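You operate a simulated robot arm through the tools that you are given. There is no shell and no other tool. Be economical: measure what you need, move in short steps, check, and stop when the job is done.

Carry out the task below with a simulated robot arm. There is one attempt and no reset: what you move stays moved.

## Task
Square the small carton in the corner rail, pad it and fit its lid.
Fine: slide the orange sliding plate along till the carton meets the rail, turn its yellow bar knob to clamp it, and lay the small round pad flat inside.

The check looks at the end state, three seconds after you hand in, the way a careful person would. Anything else that was tipped, shoved, dropped, spilled or broken makes it a failure. Lids that push on must go on centred and level and be pressed home; caps that screw on are set level and turned clockwise until they are tight.

## Robot
A 6-joint arm with a two-finger parallel gripper, fixed in place. Base frame: the origin is at the foot of the arm, x ahead of it, y to its left, z up; the work surface is at about z = 0.9. Readings come in m, rad, newtons and seconds.
With the tool pointing down near the work surface it reaches from about 0.24 to 0.64 m from the base axis. Its first joint turns from -1.152 to 1.152 rad. Payload 2.7 kg.
Tool frame: the origin (TCP) lies between the finger pads and is the grasp point; the fingertips stand 0.023 m ahead of it; z points along the fingers, y is the line along which they close. Largest opening 0.094 m; finger width 0.038, thickness 0.01; the body of the gripper, 0.054 by 0.096 m, starts 0.039 m behind the TCP.
Orientation is that of the tool frame in the base frame, as [roll, pitch, yaw] about the fixed x, y, z axes, in that order (R = Rz(yaw) Ry(pitch) Rx(roll)). With the fingers straight down and closing along the base's y, the tool's x points along the base's -x, its y along +y and its z along -z.

## Interface
- The arm moves only by the tool servo_tool. Its argument "series" is a list of rows, each a list of 7 numbers: the finger opening in m, from 0 to 0.094, then the shift along the tool's x, y, z in m, then the turn, a rotation vector about the tool's x, y, z in rad. In form: [[fingers, dx, dy, dz, wx, wy, wz], ...]. A call has 1 to 10 rows; each row is the pose to reach, as a shift and turn from the pose commanded when the call began, along the tool's axes at that moment. Each row takes 0.2 s and may step no farther than 0.05 m and 0.15 rad from the row before; otherwise, or with a gripper value out of range, the whole call is refused. Where a pose cannot be reached the arm comes as near as it can. A force on the tool above 70 N (or 10 N above the force at the start of the call, whichever is more), or a blocked arm, ends the call early, and 0.2 s more pass. The fingers move at their own pace (about 0.045 m/s each) and stop on an object; they squeeze with about 37 N. The grip force told is the motor's: it shows also when the fingers shut on nothing. Time passes only in rows, and 0.2 s behind the last, so rows that repeat a pose let the fingers close. The reply holds the time, the measured pose of the TCP, the force on the tool along the base axes, the opening and the grip force, in the units named above and with some noise.
- Cameras (640 x 400 px; columns grow to the right, rows downward): "scene" is fixed at [0.073, -0.4259, 1.4208]; the picture's right is [0.80, -0.60, 0.00], its down [-0.25, -0.33, -0.91] and it looks along [0.55, 0.72, -0.42] (base axes); focal length 349 px, centre (320, 200). "wrist" rides on the gripper at [-0.039, 0, -0.044] in the tool frame; the picture's right is [0.00, -1.00, 0.00], its down [0.97, 0.00, -0.24] and it looks along [0.24, 0.00, 0.97] (tool axes); focal length 218 px, centre (320, 200). There is no depth. A picture from a camera that has moved, and an enlarged one, comes with that camera's place and axes in the base frame and with its lens.
- camera(camera): a new picture of that camera. The clock stands still meanwhile.
- inspect(camera, box): a new picture of the part [left, top, right, bottom] of that camera's present view, enlarged. The clock stands still meanwhile.
- finish_job(): hands the job in; it is judged then, once.

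Go step by step. Nothing tells you positions but the pictures and the camera data: compare them with the known pose of the tool, close in by small moves and look again before you grip or let go. The budget is 120 turns and 76 pictures, counting those below and the enlarged ones. Unless the task says otherwise, let go and move clear before handing in, and close with one line.

The tools are called after "Request:" by a JSON object that holds its "fn" and its "kwargs". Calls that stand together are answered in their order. servo_tool: Moves the arm, as the interface text tells. Its arguments: {"type":"object","properties":{"series":{"type":"array","items":{"type":"array","items":{"type":"number"}}}},"required":["series"]} The other tools are called the same way: camera (camera) takes a picture; inspect (camera, box) takes an enlarged picture of a part of a camera's view; finish_job () hands the job in.

At the start:

```text
clock: 0.0
ee_pos: [0.3589, -0.0086, 1.2902]
tcp_rot: [3.141, -0.001, -3.141]
wrist_force: [-0.2, -0.1, 0.8]
grip_width: 0.0939
grasp_force: 0.1
```

scene: 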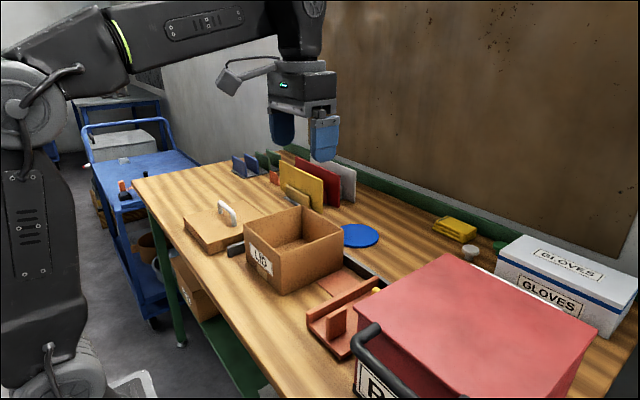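
wrist: 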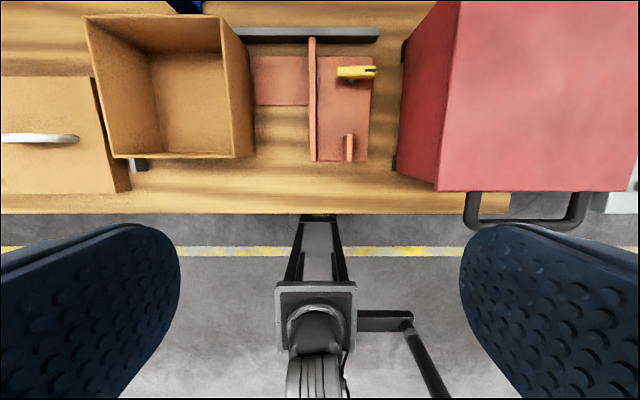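

I see a carton in front of a corner rail, an orange sliding plate with an upright and a yellow bar knob, a blue round pad, and a lid with a handle. I'll look closer first.

Request:
{"fn": "inspect", "kwargs": {"camera": "scene", "box": [170, 140, 410, 290]}}

Request:
{"fn": "inspect", "kwargs": {"camera": "scene", "box": [220, 200, 420, 380]}}

Request:
{"fn": "inspect", "kwargs": {"camera": "wrist", "box": [0, 0, 420, 220]}}

```text
2.67 times, centred on (290, 215) of scene
camera zoom: at [0.073, -0.4259, 1.4208], right [0.8, -0.6, 0.0], down [-0.25, -0.33, -0.91], along [0.55, 0.72, -0.42], focal length 930 px, centre (400, 160)
```

zoom: 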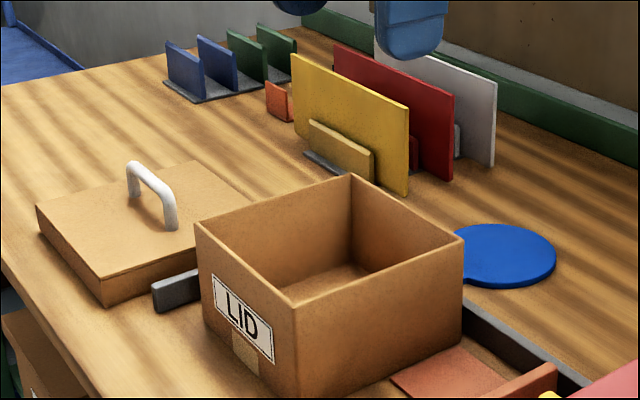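

```text
2.22 times, centred on (320, 290) of scene
camera zoom: at [0.073, -0.4259, 1.4208], right [0.8, -0.6, 0.0], down [-0.25, -0.33, -0.91], along [0.55, 0.72, -0.42], focal length 775 px, centre (320, 0)
```

zoom: 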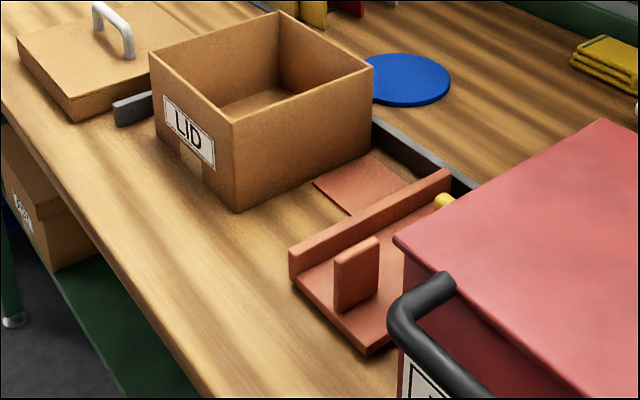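

```text
1.52 times, centred on (210, 110) of wrist
camera zoom: at [0.3978, -0.0084, 1.3339], right [0.0, -1.0, 0.0], down [-0.97, 0.0, 0.24], along [-0.24, 0.0, -0.97], focal length 333 px, centre (488, 337)
```

zoom: 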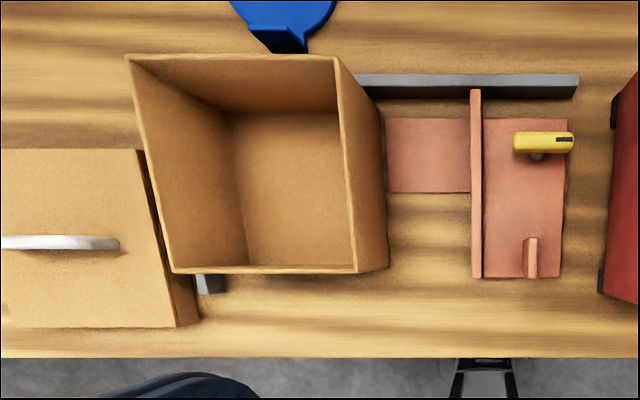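

The sliding plate lies at about y -0.1..0, the carton spans about x 0.38–0.56 and y 0.12–0.29, and the side rail is near y 0.33. I'll hover above the plate's tab for a closer look.

Request:
{"fn": "servo_tool", "kwargs": {"series": [[0.094, -0.005, -0.015, 0.035, 0, 0, 0], [0.094, -0.01, -0.03, 0.07, 0, 0, 0], [0.094, -0.015, -0.045, 0.105, 0, 0, 0], [0.094, -0.02, -0.055, 0.13, 0, 0, 0], [0.094, -0.02, -0.055, 0.13, 0, 0, 0]]}}

Request:
{"fn": "camera", "kwargs": {"camera": "wrist"}}

Request:
{"fn": "camera", "kwargs": {"camera": "scene"}}

```text
clock: 1.2
ee_pos: [0.3811, -0.0647, 1.1583]
tcp_rot: [3.141, 0.002, 3.14]
wrist_force: [-0.5, -0.3, -0.1]
grip_width: 0.094
grasp_force: 0.1
```

```text
70 pictures are left
camera wrist: at [0.4201, -0.0649, 1.2023], right [0.0, -1.0, 0.0], down [-0.97, 0.0, 0.24], along [-0.24, 0.0, -0.97], focal length 218 px, centre (320, 200)
```

wrist: 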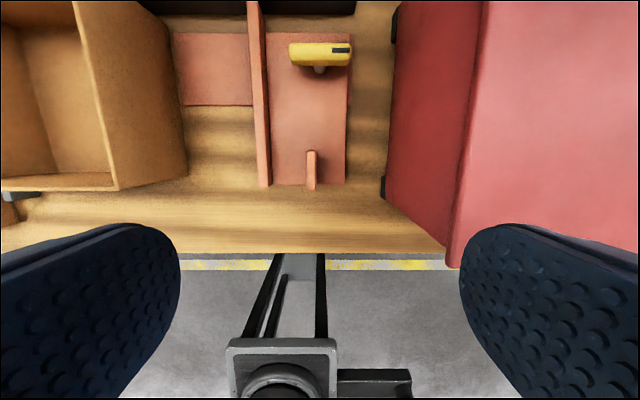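

```text
69 pictures are left
```

scene: 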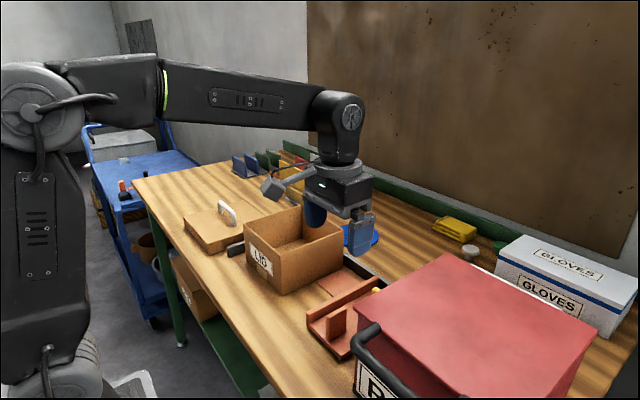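

The tab is about 11 mm thick at x≈0.366–0.41, y≈-0.053, with its top near z 0.955. I'll come down over it with the fingers partly open and check before gripping.

Request:
{"fn": "servo_tool", "kwargs": {"series": [[0.05, -0.004, 0.006, 0.045, 0, 0, 0], [0.05, -0.008, 0.012, 0.09, 0, 0, 0], [0.05, -0.008, 0.012, 0.13, 0, 0, 0], [0.05, -0.008, 0.012, 0.155, 0, 0, 0], [0.05, -0.008, 0.012, 0.165, 0, 0, 0]]}}

Request:
{"fn": "camera", "kwargs": {"camera": "wrist"}}

Request:
{"fn": "inspect", "kwargs": {"camera": "scene", "box": [260, 230, 420, 380]}}

```text
clock: 2.4
ee_pos: [0.3872, -0.0513, 0.9945]
tcp_rot: [-3.141, -0.001, 3.141]
wrist_force: [0.7, 0.1, -0.4]
grip_width: 0.05
grasp_force: 0.1
```

```text
68 pictures are left
camera wrist: at [0.427, -0.0515, 1.0388], right [0.0, -1.0, 0.0], down [-0.97, 0.0, 0.24], along [-0.24, 0.0, -0.97], focal length 218 px, centre (320, 200)
```

wrist: 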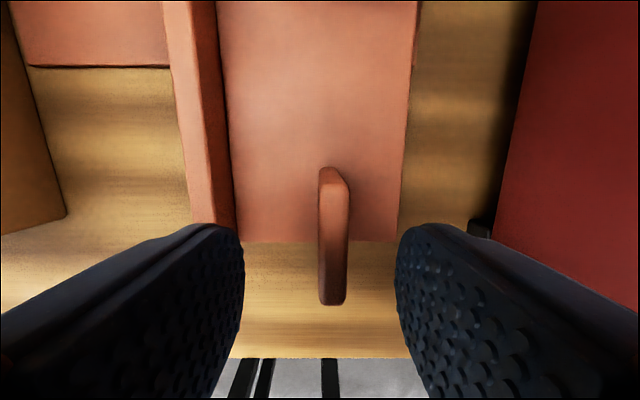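

```text
2.67 times, centred on (340, 305) of scene
camera zoom: at [0.073, -0.4259, 1.4208], right [0.8, -0.6, 0.0], down [-0.25, -0.33, -0.91], along [0.55, 0.72, -0.42], focal length 930 px, centre (267, -80)
```

zoom: 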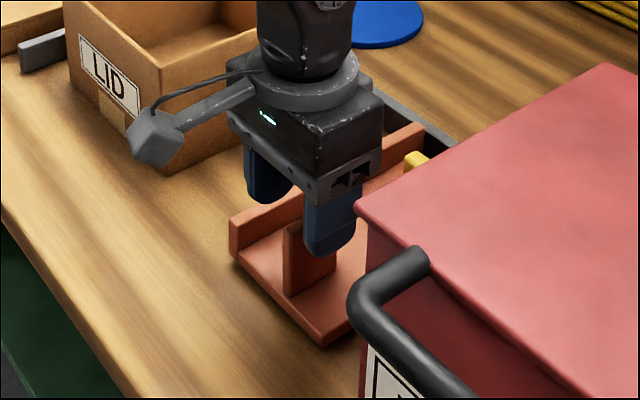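

The tab sits about 6 mm to the right of the tool centre, so I'll shift, lower to z≈0.943 and close on it.

Request:
{"fn": "servo_tool", "kwargs": {"series": [[0.05, -0.001, -0.006, 0.02, 0, 0, 0], [0.05, -0.001, -0.006, 0.05, 0, 0, 0], [0.0, -0.001, -0.006, 0.05, 0, 0, 0], [0.0, -0.001, -0.006, 0.05, 0, 0, 0], [0.0, -0.001, -0.006, 0.05, 0, 0, 0], [0.0, -0.001, -0.006, 0.05, 0, 0, 0]]}}

Request:
{"fn": "inspect", "kwargs": {"camera": "scene", "box": [260, 230, 420, 380]}}

```text
clock: 3.8
ee_pos: [0.3885, -0.0557, 0.9437]
tcp_rot: [-3.14, -0.001, -3.141]
wrist_force: [-1.9, 14.0, -6.4]
grip_width: 0.0099
grasp_force: 45.2
```

```text
2.67 times, centred on (340, 305) of scene
camera zoom: at [0.073, -0.4255, 1.4209], right [0.8, -0.6, 0.0], down [-0.25, -0.33, -0.91], along [0.55, 0.72, -0.42], focal length 930 px, centre (267, -80)
```

zoom: 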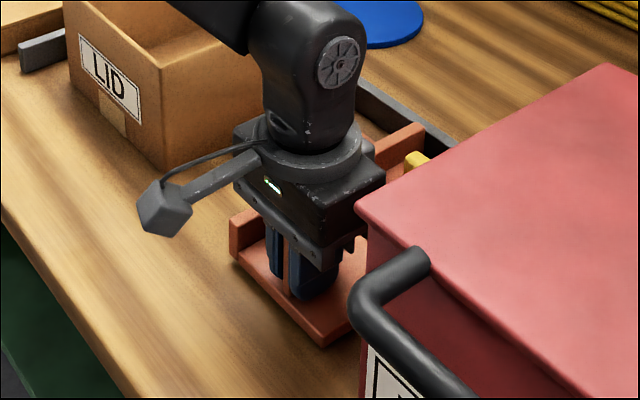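

The tab is gripped. Now I slide along +y in gentle steps, first 8 cm.

Request:
{"fn": "servo_tool", "kwargs": {"series": [[0.0, 0, 0.01, 0, 0, 0, 0], [0.0, 0, 0.02, 0, 0, 0, 0], [0.0, 0, 0.03, 0, 0, 0, 0], [0.0, 0, 0.04, 0, 0, 0, 0], [0.0, 0, 0.05, 0, 0, 0, 0], [0.0, 0, 0.06, 0, 0, 0, 0], [0.0, 0, 0.07, 0, 0, 0, 0], [0.0, 0, 0.08, 0, 0, 0, 0]]}}

Request:
{"fn": "camera", "kwargs": {"camera": "scene"}}

```text
clock: 5.6
ee_pos: [0.3887, 0.0226, 0.9447]
tcp_rot: [3.141, 0.001, -3.141]
wrist_force: [10.2, -1.5, -26.9]
grip_width: 0.0099
grasp_force: 45.0
```

```text
65 pictures are left
```

scene: 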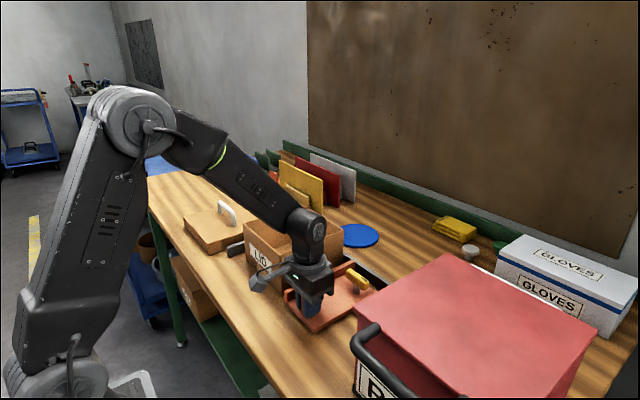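

The plate slides freely and the fence is about 2 cm from the carton. I'll continue slowly and watch the force.

Request:
{"fn": "servo_tool", "kwargs": {"series": [[0.0, 0, 0.007, 0.001, 0, 0, 0], [0.0, 0, 0.014, 0.001, 0, 0, 0], [0.0, 0, 0.021, 0.001, 0, 0, 0], [0.0, 0, 0.028, 0.001, 0, 0, 0], [0.0, 0, 0.034, 0.001, 0, 0, 0], [0.0, 0, 0.04, 0.001, 0, 0, 0]]}}

Request:
{"fn": "camera", "kwargs": {"camera": "scene"}}

Request:
{"fn": "camera", "kwargs": {"camera": "wrist"}}

```text
clock: 7.0
ee_pos: [0.388, 0.0615, 0.9439]
tcp_rot: [3.14, 0.001, 3.14]
wrist_force: [7.2, -3.0, 3.9]
grip_width: 0.0099
grasp_force: 44.9
```

```text
64 pictures are left
```

scene: 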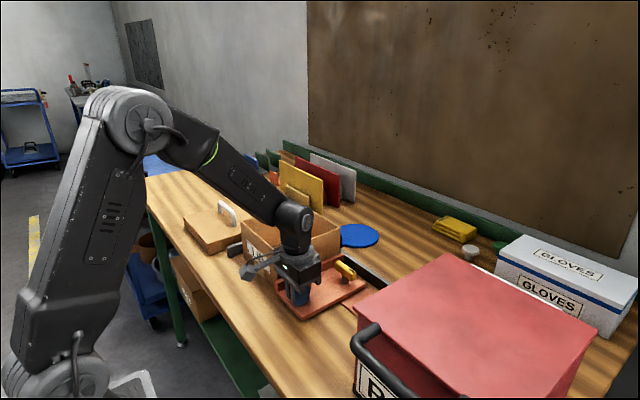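

```text
63 pictures are left
camera wrist: at [0.4276, 0.0626, 0.9882], right [0.0, -1.0, 0.0], down [-0.97, 0.0, 0.24], along [-0.24, 0.0, -0.97], focal length 218 px, centre (320, 200)
```

wrist: 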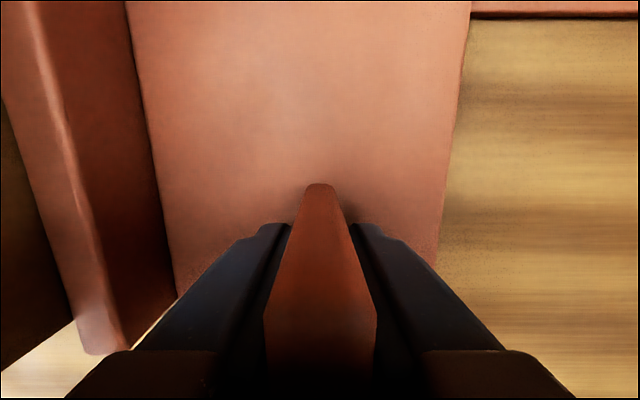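

The fence is now around the carton wall. I'll continue in smaller steps until the force rises.

Request:
{"fn": "servo_tool", "kwargs": {"series": [[0.0, 0, 0.004, 0, 0, 0, 0], [0.0, 0, 0.008, 0, 0, 0, 0], [0.0, 0, 0.012, 0, 0, 0, 0], [0.0, 0, 0.016, 0, 0, 0, 0]]}}

Request:
{"fn": "inspect", "kwargs": {"camera": "scene", "box": [200, 190, 400, 330]}}

```text
clock: 8.0
ee_pos: [0.3891, 0.0786, 0.943]
tcp_rot: [3.14, 0.003, -3.14]
wrist_force: [-1.9, -1.9, 18.8]
grip_width: 0.0099
grasp_force: 44.8
```

```text
2.86 times, centred on (300, 260) of scene
camera zoom: at [0.0727, -0.426, 1.4208], right [0.8, -0.6, 0.0], down [-0.25, -0.33, -0.91], along [0.55, 0.72, -0.42], focal length 997 px, centre (377, 29)
```

zoom: 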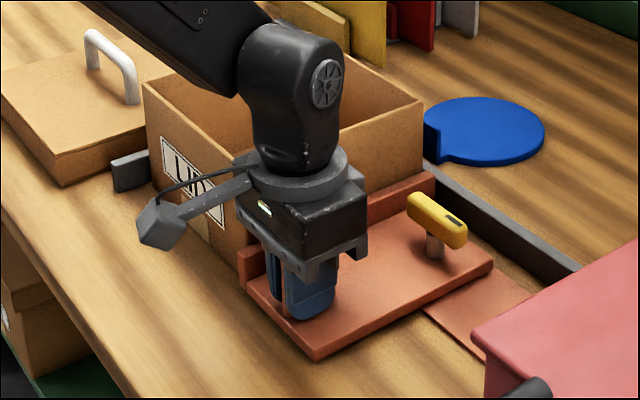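

The carton moves with the fence and is close to the left rail. I'll go on in 2 mm steps.

Request:
{"fn": "servo_tool", "kwargs": {"series": [[0.0, 0, 0.002, -0.0005, 0, 0, 0], [0.0, 0, 0.004, -0.0005, 0, 0, 0], [0.0, 0, 0.006, -0.0005, 0, 0, 0], [0.0, 0, 0.008, -0.0005, 0, 0, 0]]}}

Request:
{"fn": "inspect", "kwargs": {"camera": "scene", "box": [200, 190, 400, 330]}}

```text
clock: 9.0
ee_pos: [0.3881, 0.0844, 0.9436]
tcp_rot: [-3.139, -0.001, -3.141]
wrist_force: [-1.0, -24.5, 7.2]
grip_width: 0.0098
grasp_force: 45.0
```

```text
2.86 times, centred on (300, 260) of scene
camera zoom: at [0.0728, -0.4266, 1.4206], right [0.8, -0.6, 0.0], down [-0.25, -0.33, -0.91], along [0.55, 0.72, -0.42], focal length 997 px, centre (377, 29)
```

zoom: 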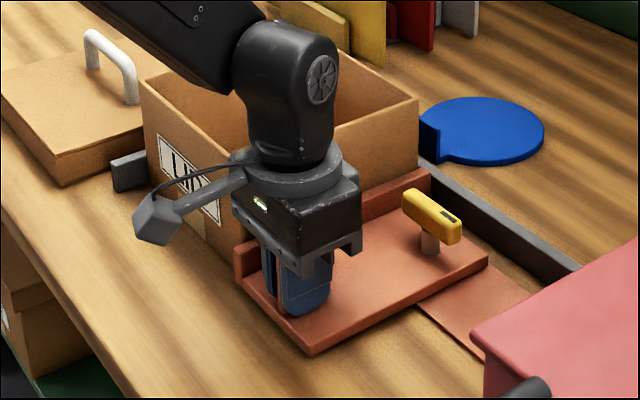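

The force rose to 24 N, so the carton has met something. One more small push should confirm it stalls.

Request:
{"fn": "servo_tool", "kwargs": {"series": [[0.0, 0, 0.001, 0, 0, 0, 0], [0.0, 0, 0.001, 0, 0, 0, 0]]}}

Request:
{"fn": "inspect", "kwargs": {"camera": "scene", "box": [215, 210, 275, 260]}}

```text
clock: 9.6
ee_pos: [0.3877, 0.0828, 0.9434]
tcp_rot: [-3.137, -0.002, 3.14]
wrist_force: [0.1, -38.9, 4.0]
grip_width: 0.0097
grasp_force: 45.3
```

```text
8.00 times, centred on (245, 235) of scene
camera zoom: at [0.0728, -0.427, 1.4204], right [0.8, -0.6, 0.0], down [-0.25, -0.33, -0.91], along [0.55, 0.72, -0.42], focal length 2791 px, centre (920, -80)
```

zoom: 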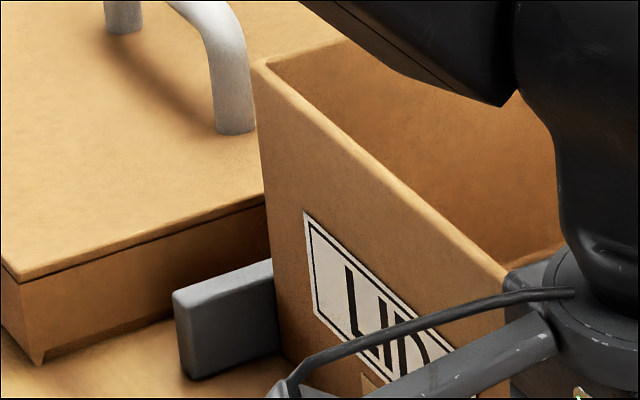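

The plate stalled at 39 N and the carton is flush with the left rail. I release the tab and rise.

Request:
{"fn": "servo_tool", "kwargs": {"series": [[0.0, 0, -0.002, 0, 0, 0, 0], [0.04, 0, -0.002, 0, 0, 0, 0], [0.04, 0, -0.002, 0, 0, 0, 0], [0.04, 0, -0.002, 0, 0, 0, 0], [0.04, 0, -0.002, -0.04, 0, 0, 0], [0.04, 0, -0.002, -0.08, 0, 0, 0], [0.04, 0, -0.002, -0.13, 0, 0, 0], [0.04, 0, -0.002, -0.17, 0, 0, 0], [0.04, 0, -0.002, -0.21, 0, 0, 0]]}}

Request:
{"fn": "camera", "kwargs": {"camera": "wrist"}}

Request:
{"fn": "inspect", "kwargs": {"camera": "scene", "box": [200, 190, 400, 330]}}

```text
clock: 11.6
ee_pos: [0.385, 0.0863, 1.1562]
tcp_rot: [-3.141, 0.0, -3.141]
wrist_force: [-0.5, 0.1, 0.8]
grip_width: 0.0399
grasp_force: 0.1
```

```text
59 pictures are left
camera wrist: at [0.4246, 0.0852, 1.2001], right [0.0, -1.0, 0.0], down [-0.97, 0.0, 0.24], along [-0.24, 0.0, -0.97], focal length 218 px, centre (320, 200)
```

wrist: 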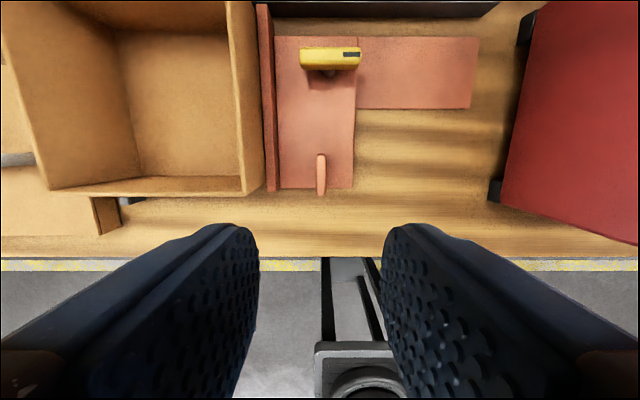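

```text
2.86 times, centred on (300, 260) of scene
camera zoom: at [0.073, -0.4259, 1.4208], right [0.8, -0.6, 0.0], down [-0.25, -0.33, -0.91], along [0.55, 0.72, -0.42], focal length 997 px, centre (377, 29)
```

zoom: 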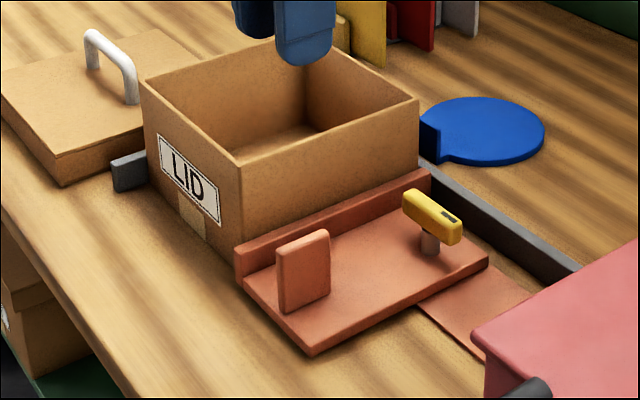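

The fence lies flush against the carton. The bar knob is centred near (0.511, 0.074, 0.948) and lies along y, so I'll turn the gripper 90° counter-clockwise above it. That leaves room to turn the knob clockwise back.

Request:
{"fn": "servo_tool", "kwargs": {"series": [[0.04, -0.015, -0.002, 0, 0, 0, -0.14], [0.04, -0.03, -0.003, 0, 0, 0, -0.28], [0.04, -0.045, -0.004, 0, 0, 0, -0.42], [0.04, -0.06, -0.006, 0, 0, 0, -0.56], [0.04, -0.075, -0.008, 0, 0, 0, -0.7], [0.04, -0.09, -0.009, 0, 0, 0, -0.84], [0.04, -0.105, -0.01, 0, 0, 0, -0.98], [0.04, -0.115, -0.011, 0, 0, 0, -1.12], [0.04, -0.126, -0.012, 0, 0, 0, -1.26], [0.04, -0.126, -0.012, 0, 0, 0, -1.4]]}}

Request:
{"fn": "servo_tool", "kwargs": {"series": [[0.04, 0, 0, 0.02, 0, 0, -0.1], [0.04, 0, 0, 0.06, 0, 0, -0.171], [0.04, 0, 0, 0.09, 0, 0, -0.171], [0.04, 0, 0, 0.09, 0, 0, -0.171]]}}

Request:
{"fn": "camera", "kwargs": {"camera": "wrist"}}

Request:
{"fn": "camera", "kwargs": {"camera": "scene"}}

```text
clock: 13.8
ee_pos: [0.5137, 0.0726, 1.154]
tcp_rot: [-3.141, 0.0, -1.738]
wrist_force: [0.5, 0.3, -0.2]
grip_width: 0.0401
grasp_force: 0.0
```

```text
clock: 14.8
ee_pos: [0.5139, 0.0757, 1.0641]
tcp_rot: [3.14, 0.001, -1.569]
wrist_force: [-0.4, -0.1, 0.2]
grip_width: 0.0401
grasp_force: 0.1
```

```text
57 pictures are left
camera wrist: at [0.5138, 0.1135, 1.1092], right [1.0, 0.0, 0.0], down [0.0, -0.97, 0.24], along [0.0, -0.24, -0.97], focal length 218 px, centre (320, 200)
```

wrist: 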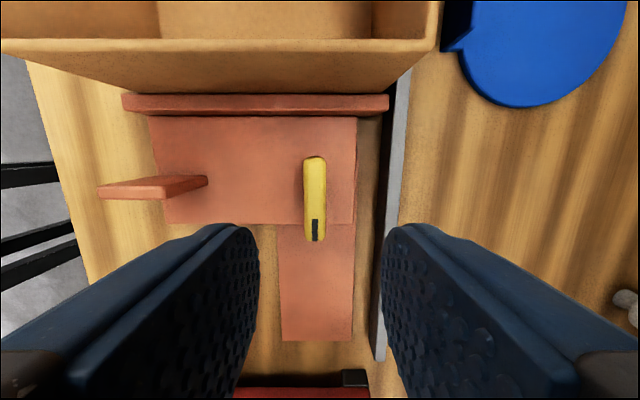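

```text
56 pictures are left
```

scene: 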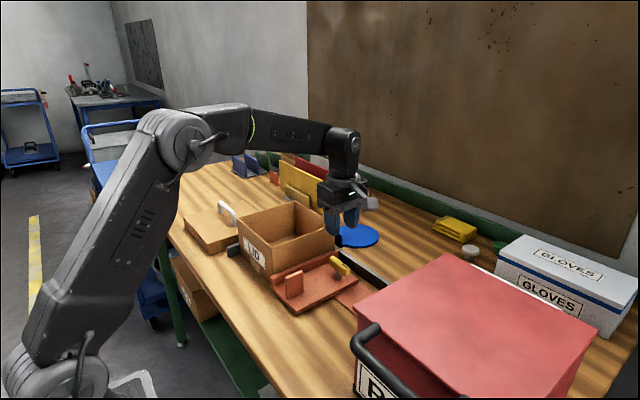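

The bar centre is about 4 mm off in x. I'll correct that, descend to z≈0.948 and close.

Request:
{"fn": "servo_tool", "kwargs": {"series": [[0.04, 0, 0.0045, 0.04, 0, 0, 0], [0.04, 0, 0.0045, 0.08, 0, 0, 0], [0.04, 0, 0.0045, 0.116, 0, 0, 0], [0.04, 0, 0.0045, 0.116, 0, 0, 0]]}}

Request:
{"fn": "camera", "kwargs": {"camera": "wrist"}}

Request:
{"fn": "inspect", "kwargs": {"camera": "scene", "box": [240, 170, 440, 330]}}

```text
clock: 15.8
ee_pos: [0.5074, 0.0742, 0.9495]
tcp_rot: [-3.141, 0.0, -1.572]
wrist_force: [-0.1, -0.3, 0.1]
grip_width: 0.04
grasp_force: 0.0
```

```text
55 pictures are left
camera wrist: at [0.5088, 0.1134, 0.9929], right [1.0, 0.0, 0.0], down [0.0, -0.97, 0.24], along [0.0, -0.24, -0.97], focal length 218 px, centre (320, 200)
```

wrist: 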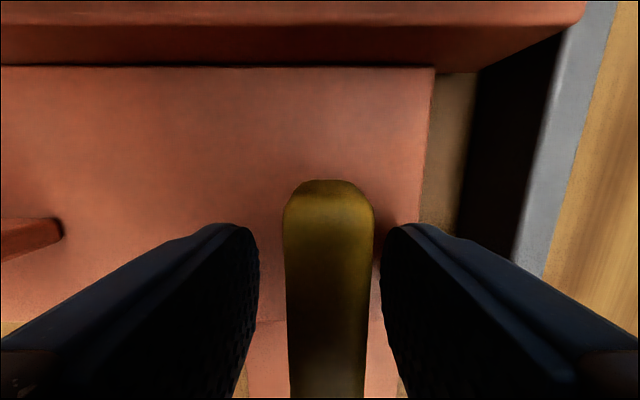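

```text
2.50 times, centred on (340, 250) of scene
camera zoom: at [0.073, -0.4259, 1.4208], right [0.8, -0.6, 0.0], down [-0.25, -0.33, -0.91], along [0.55, 0.72, -0.42], focal length 872 px, centre (270, 75)
```

zoom: 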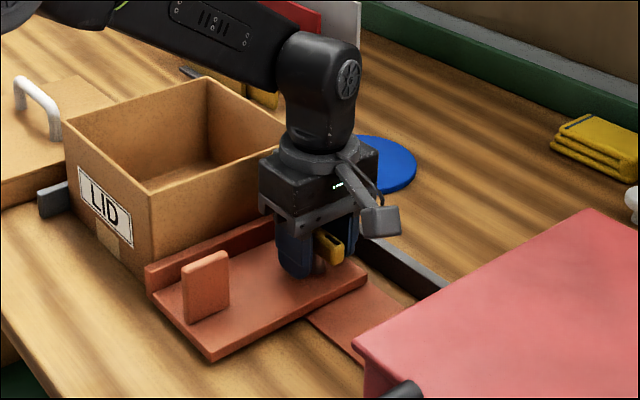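

The fingers straddle the bar. I close, then start turning clockwise.

Request:
{"fn": "servo_tool", "kwargs": {"series": [[0.0, 0, -0.002, 0, 0, 0, 0], [0.0, 0, -0.002, 0, 0, 0, 0], [0.0, 0, -0.002, 0, 0, 0, 0], [0.0, 0, -0.002, 0, 0, 0, 0]]}}

Request:
{"fn": "servo_tool", "kwargs": {"series": [[0.0, 0, 0, 0, 0, 0, 0.08], [0.0, 0, 0, 0, 0, 0, 0.16], [0.0, 0, 0, 0, 0, 0, 0.24], [0.0, 0, 0, 0, 0, 0, 0.32], [0.0, 0, 0, 0, 0, 0, 0.4]]}}

Request:
{"fn": "inspect", "kwargs": {"camera": "scene", "box": [240, 170, 440, 330]}}

```text
clock: 16.8
ee_pos: [0.5093, 0.0735, 0.9497]
tcp_rot: [3.141, 0.001, -1.571]
wrist_force: [-5.7, 0.3, -1.1]
grip_width: 0.016
grasp_force: 45.0
```

```text
clock: 18.0
ee_pos: [0.5098, 0.0733, 0.948]
tcp_rot: [3.137, -0.001, -1.972]
wrist_force: [-24.8, 1.2, -0.8]
grip_width: 0.0159
grasp_force: 45.0
```

```text
2.50 times, centred on (340, 250) of scene
camera zoom: at [0.0723, -0.4259, 1.4208], right [0.8, -0.6, 0.0], down [-0.25, -0.33, -0.91], along [0.55, 0.72, -0.42], focal length 872 px, centre (270, 75)
```

zoom: 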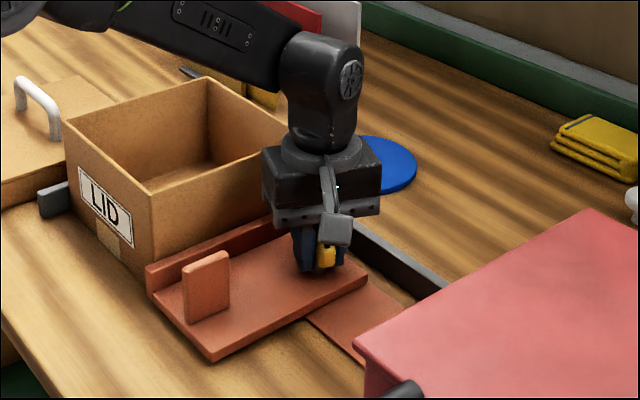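

The knob turns with the gripper, with a small side load. I ease sideways 1.5 mm and keep turning.

Request:
{"fn": "servo_tool", "kwargs": {"series": [[0.0, 0.0006, 0.0014, 0, 0, 0, 0.08], [0.0, 0.0006, 0.0014, 0, 0, 0, 0.17], [0.0, 0.0006, 0.0014, 0, 0, 0, 0.26], [0.0, 0.0006, 0.0014, 0, 0, 0, 0.35], [0.0, 0.0006, 0.0014, 0, 0, 0, 0.44]]}}

Request:
{"fn": "inspect", "kwargs": {"camera": "scene", "box": [240, 170, 440, 330]}}

```text
clock: 19.2
ee_pos: [0.5083, 0.0729, 0.948]
tcp_rot: [3.142, -0.002, -2.412]
wrist_force: [-14.4, -0.7, -3.7]
grip_width: 0.0158
grasp_force: 45.2
```

```text
2.50 times, centred on (340, 250) of scene
camera zoom: at [0.0726, -0.4259, 1.4208], right [0.8, -0.6, 0.0], down [-0.25, -0.33, -0.91], along [0.55, 0.72, -0.42], focal length 872 px, centre (270, 75)
```

zoom: 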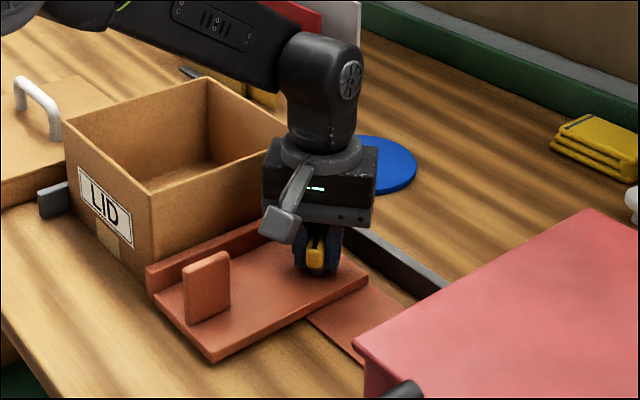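

Turning goes well and no stop is felt yet. I continue to a full quarter turn.

Request:
{"fn": "servo_tool", "kwargs": {"series": [[0.0, 0.0007, 0.0007, 0, 0, 0, 0.09], [0.0, 0.0007, 0.0007, 0, 0, 0, 0.18], [0.0, 0.0007, 0.0007, 0, 0, 0, 0.27], [0.0, 0.0007, 0.0007, 0, 0, 0, 0.36], [0.0, 0.0007, 0.0007, 0, 0, 0, 0.45], [0.0, 0.0007, 0.0007, 0, 0, 0, 0.54], [0.0, 0.0007, 0.0007, 0, 0, 0, 0.64], [0.0, 0.0007, 0.0007, 0, 0, 0, 0.73]]}}

Request:
{"fn": "inspect", "kwargs": {"camera": "scene", "box": [240, 170, 440, 330]}}

```text
clock: 21.0
ee_pos: [0.5089, 0.074, 0.9487]
tcp_rot: [3.14, 0.002, 3.142]
wrist_force: [3.1, 3.7, -9.8]
grip_width: 0.016
grasp_force: 44.5
```

```text
2.50 times, centred on (340, 250) of scene
camera zoom: at [0.0731, -0.4257, 1.4208], right [0.8, -0.6, 0.0], down [-0.25, -0.33, -0.91], along [0.55, 0.72, -0.42], focal length 872 px, centre (270, 75)
```

zoom: 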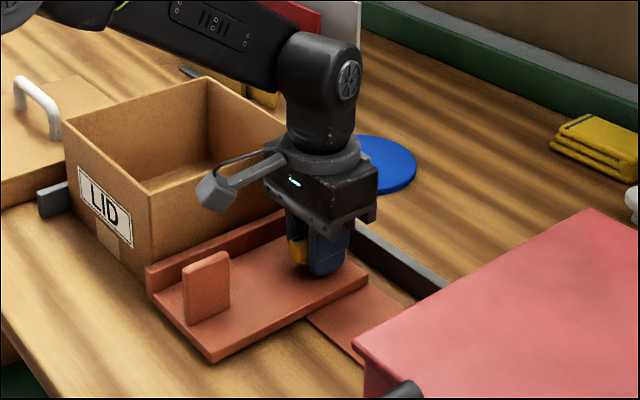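

A quarter turn is done. I'll feel for the stop with a bit more.

Request:
{"fn": "servo_tool", "kwargs": {"series": [[0.0, 0, 0, 0, 0, 0, 0.07], [0.0, 0, 0, 0, 0, 0, 0.14], [0.0, 0, 0, 0, 0, 0, 0.21], [0.0, 0, 0, 0, 0, 0, 0.25]]}}

Request:
{"fn": "camera", "kwargs": {"camera": "wrist"}}

```text
clock: 22.0
ee_pos: [0.5085, 0.0728, 0.9487]
tcp_rot: [-3.14, 0.001, 2.9]
wrist_force: [0.9, 2.4, 0.7]
grip_width: 0.0255
grasp_force: 46.7
```

```text
50 pictures are left
camera wrist: at [0.5469, 0.0637, 0.9926], right [-0.24, -0.97, 0.0], down [-0.94, 0.24, 0.24], along [-0.23, 0.06, -0.97], focal length 218 px, centre (320, 200)
```

wrist: 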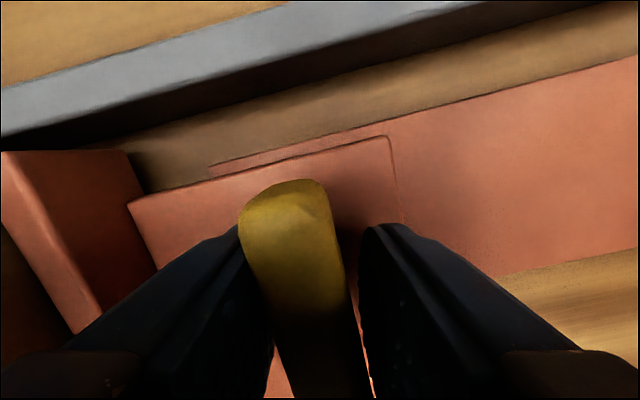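

The fingers spread to 25 mm while the bar stayed along x: the knob hit its stop at 90° and is clamped. I open, turn back and rise.

Request:
{"fn": "servo_tool", "kwargs": {"series": [[0.045, 0, 0, 0, 0, 0, 0], [0.045, 0, 0, 0, 0, 0, -0.1], [0.045, 0, 0, -0.01, 0, 0, -0.24], [0.045, 0, 0, -0.05, 0, 0, -0.24], [0.045, 0, 0, -0.1, 0, 0, -0.24], [0.045, 0, 0, -0.15, 0, 0, -0.24], [0.045, 0, 0, -0.2, 0, 0, -0.24], [0.045, 0, 0, -0.24, 0, 0, -0.24]]}}

Request:
{"fn": "camera", "kwargs": {"camera": "wrist"}}

Request:
{"fn": "inspect", "kwargs": {"camera": "scene", "box": [240, 170, 440, 330]}}

```text
clock: 23.8
ee_pos: [0.508, 0.0766, 1.1877]
tcp_rot: [-3.14, 0.0, 3.133]
wrist_force: [0.4, -1.2, 0.5]
grip_width: 0.0448
grasp_force: 0.1
```

```text
49 pictures are left
camera wrist: at [0.547, 0.0775, 1.2324], right [-0.01, -1.0, 0.0], down [-0.97, 0.01, 0.24], along [-0.24, 0.0, -0.97], focal length 218 px, centre (320, 200)
```

wrist: 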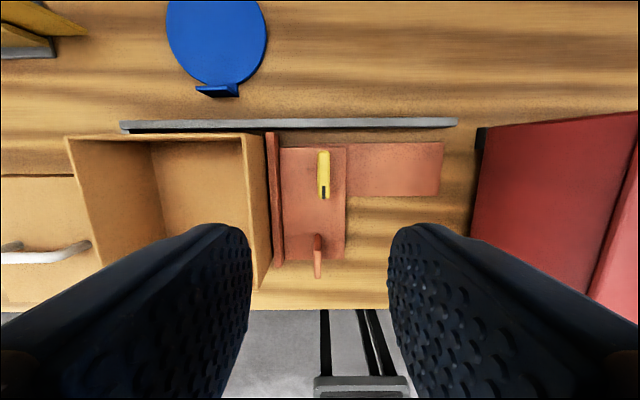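

```text
2.50 times, centred on (340, 250) of scene
camera zoom: at [0.0729, -0.4259, 1.4208], right [0.8, -0.6, 0.0], down [-0.25, -0.33, -0.91], along [0.55, 0.72, -0.42], focal length 872 px, centre (270, 75)
```

zoom: 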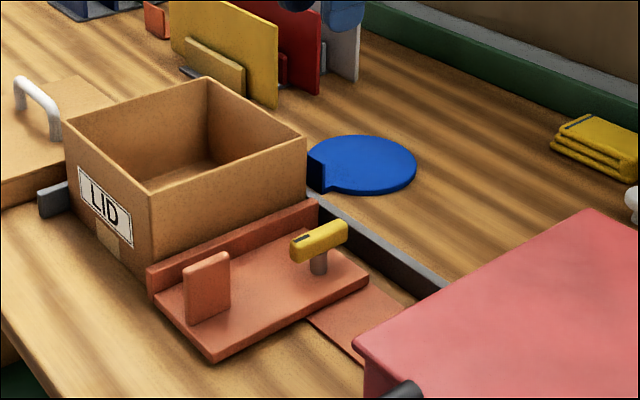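

The knob is clamped and the plate stays put. Now the pad: a blue disc of about 0.13 m near (0.69, 0.217) with a small tab on its near side. I'll move closer to look at it.

Request:
{"fn": "servo_tool", "kwargs": {"series": [[0.045, -0.005, 0.045, 0, 0, 0, 0], [0.045, -0.01, 0.09, 0, 0, 0, 0], [0.045, -0.02, 0.135, 0.02, 0, 0, 0], [0.045, -0.04, 0.14, 0.05, 0, 0, 0], [0.045, -0.05, 0.14, 0.07, 0, 0, 0], [0.045, -0.05, 0.14, 0.07, 0, 0, 0]]}}

Request:
{"fn": "camera", "kwargs": {"camera": "wrist"}}

Request:
{"fn": "inspect", "kwargs": {"camera": "scene", "box": [320, 205, 400, 260]}}

```text
refused: row 3 steps farther than a row can; nothing moved
```

```text
47 pictures are left
camera wrist: at [0.547, 0.0775, 1.2324], right [-0.01, -1.0, 0.0], down [-0.97, 0.01, 0.24], along [-0.24, 0.0, -0.97], focal length 218 px, centre (320, 200)
```

wrist: 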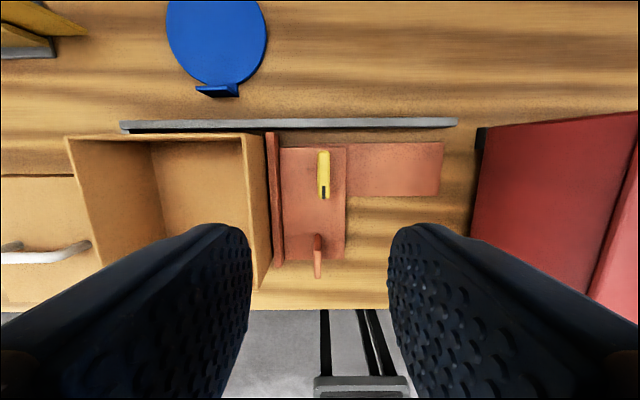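

```text
7.27 times, centred on (360, 232) of scene
camera zoom: at [0.0729, -0.4259, 1.4208], right [0.8, -0.6, 0.0], down [-0.25, -0.33, -0.91], along [0.55, 0.72, -0.42], focal length 2537 px, centre (29, -36)
```

zoom: 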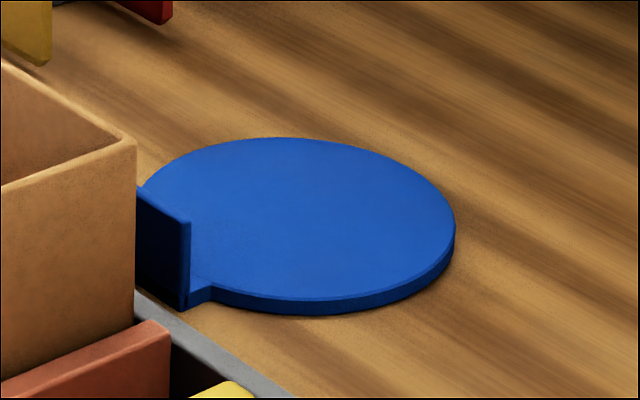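

The pad has an upright tab on its near side, about 3.5 cm tall and thin in x. I'll step nearer in allowed steps.

Request:
{"fn": "servo_tool", "kwargs": {"series": [[0.094, -0.01, 0.035, 0.0, 0, 0, 0], [0.094, -0.03, 0.07, 0.01, 0, 0, 0], [0.094, -0.05, 0.105, 0.02, 0, 0, 0], [0.094, -0.07, 0.135, 0.04, 0, 0, 0], [0.094, -0.09, 0.14, 0.07, 0, 0, 0], [0.094, -0.1, 0.14, 0.08, 0, 0, 0], [0.094, -0.1, 0.14, 0.08, 0, 0, 0]]}}

Request:
{"fn": "camera", "kwargs": {"camera": "wrist"}}

```text
clock: 25.4
ee_pos: [0.5681, 0.196, 1.1082]
tcp_rot: [-3.14, 0.0, 3.133]
wrist_force: [0.3, 0.0, -0.3]
grip_width: 0.094
grasp_force: 0.0
out of reach, approached as far as the arm can: row 3, 4, 5, 6, 7
```

```text
45 pictures are left
camera wrist: at [0.6082, 0.1958, 1.1517], right [-0.01, -1.0, 0.0], down [-0.97, 0.01, 0.24], along [-0.24, 0.0, -0.97], focal length 218 px, centre (320, 200)
```

wrist: 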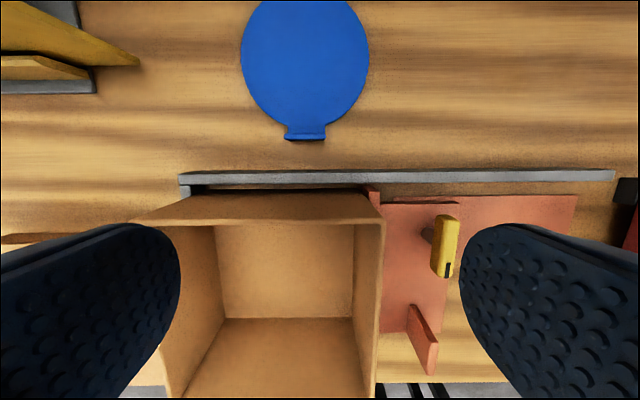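

Vertical reach ends near 0.60 m at this height, and the tab (0.04 wide, x≈0.618, y≈0.2105) is farther out. I'll tilt the fingers outward by 0.3 rad about the closing axis, so I can pinch the tab by its two ends.

Request:
{"fn": "servo_tool", "kwargs": {"series": [[0.07, 0, 0, 0, 0, -0.1, 0], [0.07, 0, 0, 0, 0, -0.2, 0], [0.07, 0, 0, 0, 0, -0.3, 0], [0.07, 0, 0, 0, 0, -0.3, 0]]}}

Request:
{"fn": "camera", "kwargs": {"camera": "wrist"}}

```text
clock: 26.4
ee_pos: [0.5695, 0.1955, 1.1073]
tcp_rot: [-3.141, 0.302, 3.133]
wrist_force: [0.2, 1.0, 0.3]
grip_width: 0.07
grasp_force: 0.1
```

```text
44 pictures are left
camera wrist: at [0.5936, 0.1961, 1.1614], right [-0.01, -1.0, 0.0], down [-1.0, 0.01, -0.06], along [0.06, 0.0, -1.0], focal length 218 px, centre (320, 200)
```

wrist: 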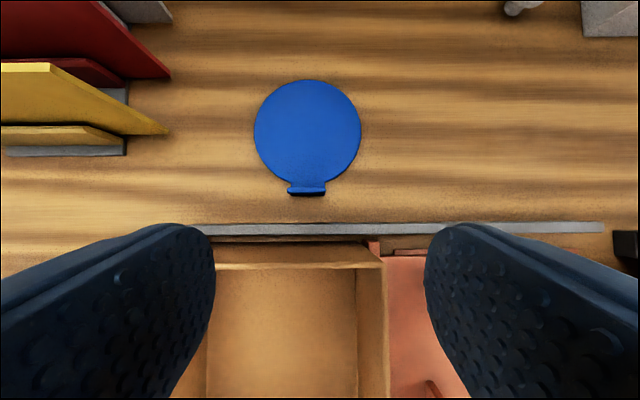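

The tilted tool would lower its side stalk onto the carton's rim, so I'll turn the gripper half round, which puts the stalk on the far side. First I untilt and start turning.

Request:
{"fn": "servo_tool", "kwargs": {"series": [[0.07, 0, 0, 0, 0, 0.15, 0], [0.07, 0, 0, -0.01, 0, 0.3, 0], [0.07, 0, 0, -0.01, 0, 0.3, 0]]}}

Request:
{"fn": "servo_tool", "kwargs": {"series": [[0.07, 0.002, 0, 0, 0, 0, -0.15], [0.07, 0.004, 0, 0, 0, 0, -0.3], [0.07, 0.006, 0, 0, 0, 0, -0.45], [0.07, 0.008, 0, 0, 0, 0, -0.6], [0.07, 0.01, 0, 0, 0, 0, -0.75], [0.07, 0.01, 0, 0, 0, 0, -0.9], [0.07, 0.01, 0, 0, 0, 0, -1.05], [0.07, 0.01, 0, 0, 0, 0, -1.2], [0.07, 0.01, 0, 0, 0, 0, -1.35], [0.07, 0.01, 0, 0, 0, 0, -1.5]]}}

Request:
{"fn": "servo_tool", "kwargs": {"series": [[0.07, 0, 0, 0, 0, 0, -0.15], [0.07, 0, 0, 0, 0, 0, -0.3], [0.07, 0, 0, 0, 0, 0, -0.45], [0.07, 0, 0, 0, 0, 0, -0.6], [0.07, 0, 0, 0, 0, 0, -0.75], [0.07, 0, 0, 0, 0, 0, -0.9], [0.07, 0, 0, 0, 0, 0, -1.05], [0.07, 0, 0, 0, 0, 0, -1.2], [0.07, 0, 0, 0, 0, 0, -1.35], [0.07, 0, 0, 0, 0, 0, -1.5]]}}

Request:
{"fn": "inspect", "kwargs": {"camera": "scene", "box": [240, 100, 440, 260]}}

```text
clock: 27.2
ee_pos: [0.5653, 0.1952, 1.1163]
tcp_rot: [-3.141, -0.002, 3.132]
wrist_force: [0.2, 0.4, 0.5]
grip_width: 0.07
grasp_force: 0.1
```

```text
clock: 29.4
ee_pos: [0.556, 0.194, 1.1178]
tcp_rot: [-3.141, -0.001, -1.648]
wrist_force: [0.3, 0.1, 0.4]
grip_width: 0.0702
grasp_force: 0.1
```

```text
clock: 31.6
ee_pos: [0.5548, 0.1964, 1.1177]
tcp_rot: [-3.141, -0.002, -0.148]
wrist_force: [0.2, 0.3, 0.9]
grip_width: 0.07
grasp_force: 0.1
```

```text
2.50 times, centred on (340, 180) of scene
camera zoom: at [0.073, -0.4259, 1.4208], right [0.8, -0.6, 0.0], down [-0.25, -0.33, -0.91], along [0.55, 0.72, -0.42], focal length 872 px, centre (270, 250)
```

zoom: 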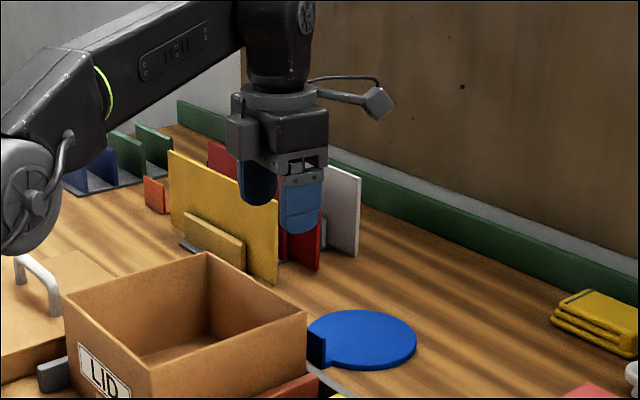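

A camera box sits on the other side of the gripper, and tilted it would hit the carton too. Instead I'll use a radial grip with fingers closing along x and the stalk toward -y, and test how far the arm reaches when vertical near the table.

Request:
{"fn": "servo_tool", "kwargs": {"series": [[0.05, 0, -0.003, 0, 0, 0, 0.15], [0.05, 0, -0.006, 0, 0, 0, 0.3], [0.05, 0, -0.01, 0, 0, 0, 0.45], [0.05, -0.002, -0.0134, 0, 0, 0, 0.6], [0.05, -0.002, -0.0134, 0, 0, 0, 0.75], [0.05, -0.002, -0.0134, 0, 0, 0, 0.9], [0.05, -0.002, -0.0134, 0, 0, 0, 1.05], [0.05, -0.002, -0.0134, 0, 0, 0, 1.2], [0.05, -0.002, -0.0134, 0, 0, 0, 1.35], [0.05, -0.002, -0.0134, 0, 0, 0, 1.423]]}}

Request:
{"fn": "servo_tool", "kwargs": {"series": [[0.05, 0, -0.03, 0.0, 0, 0, 0], [0.05, 0, -0.06, 0.02, 0, 0, 0], [0.05, 0, -0.06, 0.05, 0, 0, 0], [0.05, 0, -0.06, 0.08, 0, 0, 0], [0.05, 0, -0.06, 0.1, 0, 0, 0], [0.05, 0, -0.06, 0.12, 0, 0, 0]]}}

Request:
{"fn": "camera", "kwargs": {"camera": "wrist"}}

Request:
{"fn": "camera", "kwargs": {"camera": "scene"}}

```text
clock: 33.8
ee_pos: [0.5556, 0.2081, 1.1177]
tcp_rot: [-3.141, 0.001, -1.575]
wrist_force: [-0.6, -0.2, -0.2]
grip_width: 0.05
grasp_force: 0.1
```

```text
clock: 35.1
ee_pos: [0.5987, 0.2, 1.0337]
tcp_rot: [-3.102, 0.008, -1.576]
wrist_force: [-1.0, -1.7, 7.8]
grip_width: 0.0501
grasp_force: 0.5
out of reach, approached as far as the arm can: row 1, 2, 3, 4, 5, 6
stopped in row 6: the force on the tool passed its limit (the readings are from after the stop); the commanded pose is now the measured one
```

```text
42 pictures are left
camera wrist: at [0.5976, 0.2385, 1.0784], right [1.0, -0.01, 0.04], down [-0.02, -0.97, 0.23], along [0.04, -0.23, -0.97], focal length 218 px, centre (320, 200)
```

wrist: 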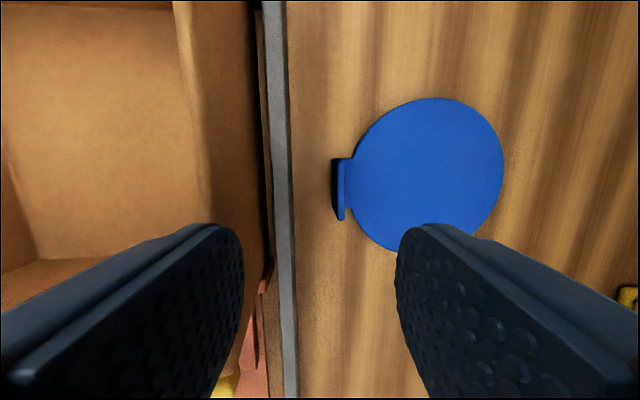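

```text
41 pictures are left
```

scene: 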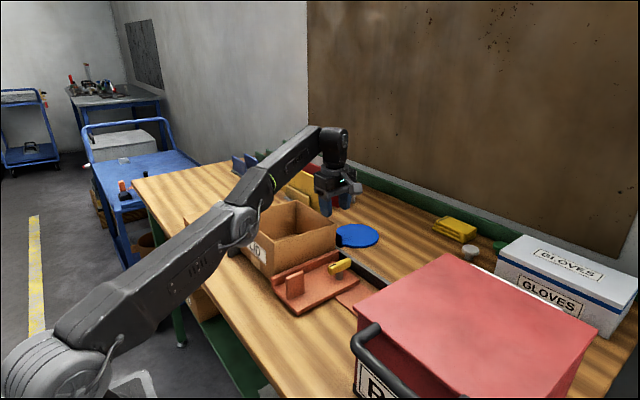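

The call stopped on force; the nearly straight arm may have touched the carton rim. I'll rise straight up and check.

Request:
{"fn": "servo_tool", "kwargs": {"series": [[0.05, 0, 0.0, -0.02, 0, 0, 0], [0.05, 0, 0.01, -0.05, 0, 0, 0], [0.05, 0, 0.03, -0.08, 0, 0, 0]]}}

Request:
{"fn": "inspect", "kwargs": {"camera": "scene", "box": [180, 150, 400, 310]}}

```text
clock: 35.9
ee_pos: [0.5666, 0.1984, 1.1123]
tcp_rot: [-3.106, 0.007, -1.576]
wrist_force: [0.1, -0.7, 0.2]
grip_width: 0.0502
grasp_force: 0.1
out of reach, approached as far as the arm can: row 1
```

```text
2.50 times, centred on (290, 230) of scene
camera zoom: at [0.073, -0.4259, 1.4208], right [0.8, -0.6, 0.0], down [-0.25, -0.33, -0.91], along [0.55, 0.72, -0.42], focal length 872 px, centre (395, 125)
```

zoom: 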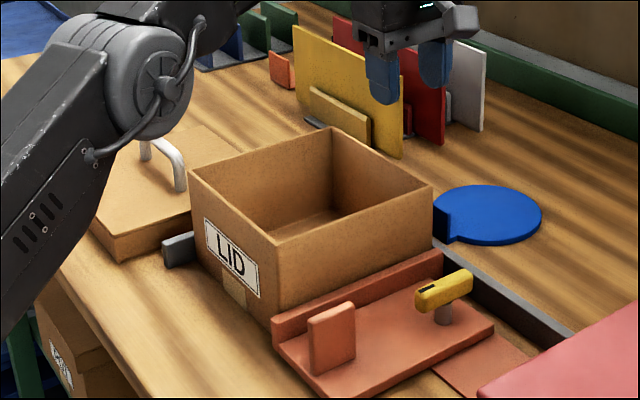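

The near fingertip had brushed the carton's far rim, which explains the stop; the carton looks unmoved. I'll roll the tool 0.35 rad so the wrist moves toward -y, gaining reach while the finger faces stay parallel to the tab, and go out beyond the rim before descending.

Request:
{"fn": "servo_tool", "kwargs": {"series": [[0.03, 0, 0, -0.01, -0.01, -0.12, 0], [0.03, 0, 0, -0.01, -0.02, -0.24, 0], [0.03, 0, 0, -0.01, -0.034, -0.35, 0], [0.03, 0, 0, -0.01, -0.034, -0.35, 0]]}}

Request:
{"fn": "camera", "kwargs": {"camera": "wrist"}}

```text
clock: 36.9
ee_pos: [0.5647, 0.1984, 1.1202]
tcp_rot: [-3.137, 0.36, -1.569]
wrist_force: [0.1, 0.3, 0.8]
grip_width: 0.0298
grasp_force: 0.0
```

```text
39 pictures are left
camera wrist: at [0.5658, 0.2198, 1.1767], right [1.0, 0.0, 0.0], down [0.0, -0.99, -0.12], along [0.0, 0.12, -0.99], focal length 218 px, centre (320, 200)
```

wrist: 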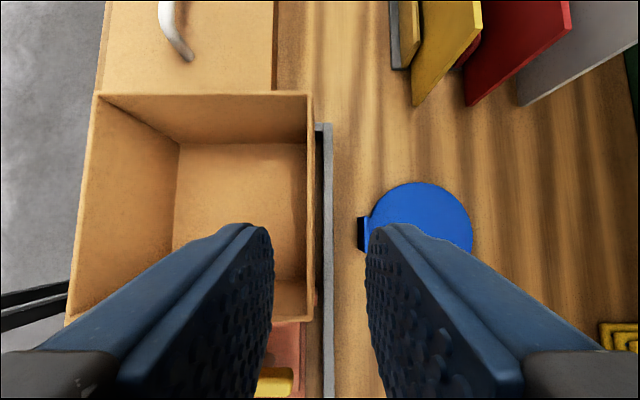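

Now I have a clear view: the carton spans x 0.383–0.5605 and y 0.151–0.328, and the tab is centred at (0.6165, 0.2125). I go outward first, then down.

Request:
{"fn": "servo_tool", "kwargs": {"series": [[0.03, 0, -0.02, 0.005, 0, 0, 0], [0.03, 0.004, -0.035, 0.025, 0, 0, 0], [0.03, 0.0155, -0.04, 0.0583, 0, 0, 0], [0.03, 0.0155, -0.04, 0.0583, 0, 0, 0]]}}

Request:
{"fn": "camera", "kwargs": {"camera": "wrist"}}

```text
clock: 37.9
ee_pos: [0.6029, 0.2038, 1.0603]
tcp_rot: [-3.137, 0.357, -1.569]
wrist_force: [-0.1, 0.8, -0.4]
grip_width: 0.03
grasp_force: 0.0
out of reach, approached as far as the arm can: row 2, 3
```

```text
38 pictures are left
camera wrist: at [0.6038, 0.2245, 1.1151], right [1.0, 0.0, 0.0], down [0.0, -0.99, -0.11], along [0.0, 0.11, -0.99], focal length 218 px, centre (320, 200)
```

wrist: 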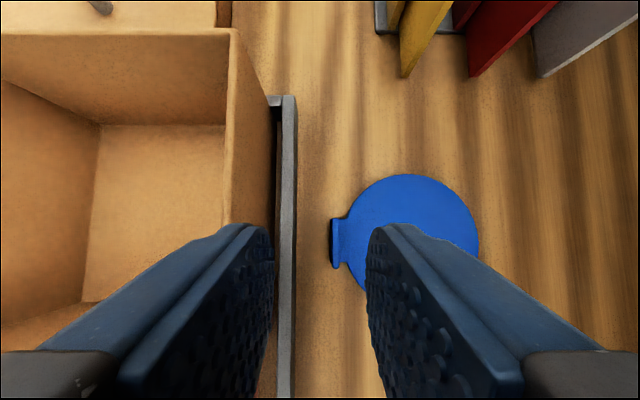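

Reach is good. I descend to just above the tab while moving out to x≈0.618.

Request:
{"fn": "servo_tool", "kwargs": {"series": [[0.03, 0.007, -0.008, 0.019, 0, 0, 0], [0.03, 0.013, -0.0145, 0.036, 0, 0, 0], [0.03, 0.02, -0.0156, 0.055, 0, 0, 0], [0.03, 0.0258, -0.0156, 0.0707, 0, 0, 0], [0.03, 0.0258, -0.0156, 0.0707, 0, 0, 0]]}}

Request:
{"fn": "camera", "kwargs": {"camera": "wrist"}}

Request:
{"fn": "inspect", "kwargs": {"camera": "scene", "box": [260, 150, 420, 280]}}

```text
clock: 39.1
ee_pos: [0.6197, 0.2046, 0.9844]
tcp_rot: [-3.134, 0.357, -1.566]
wrist_force: [0.7, -0.6, -0.7]
grip_width: 0.0303
grasp_force: 0.0
out of reach, approached as far as the arm can: row 1, 2, 3
```

```text
37 pictures are left
camera wrist: at [0.62, 0.226, 1.04], right [1.0, 0.0, 0.01], down [0.0, -0.99, -0.12], along [0.01, 0.12, -0.99], focal length 218 px, centre (320, 200)
```

wrist: 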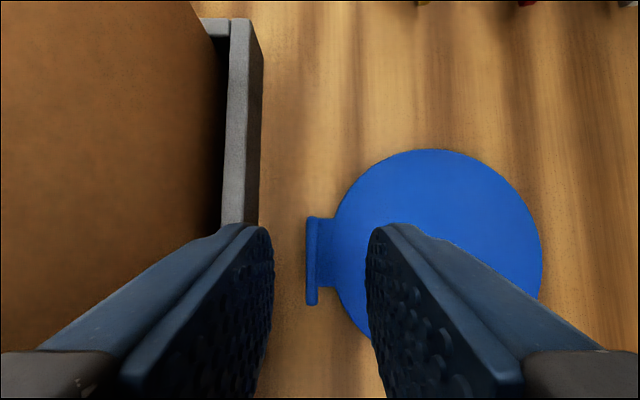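

```text
3.08 times, centred on (340, 215) of scene
camera zoom: at [0.073, -0.4259, 1.4208], right [0.8, -0.6, 0.0], down [-0.25, -0.33, -0.91], along [0.55, 0.72, -0.42], focal length 1074 px, centre (258, 154)
```

zoom: 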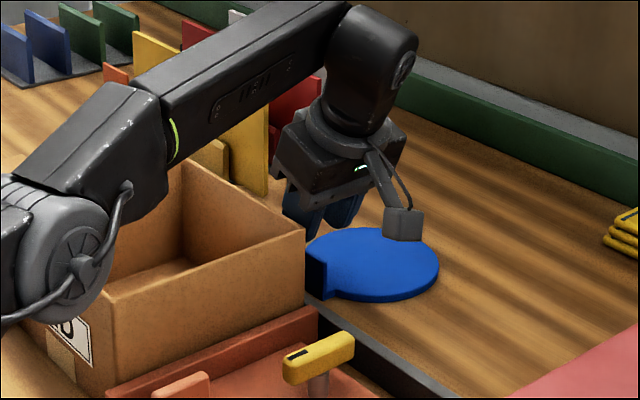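

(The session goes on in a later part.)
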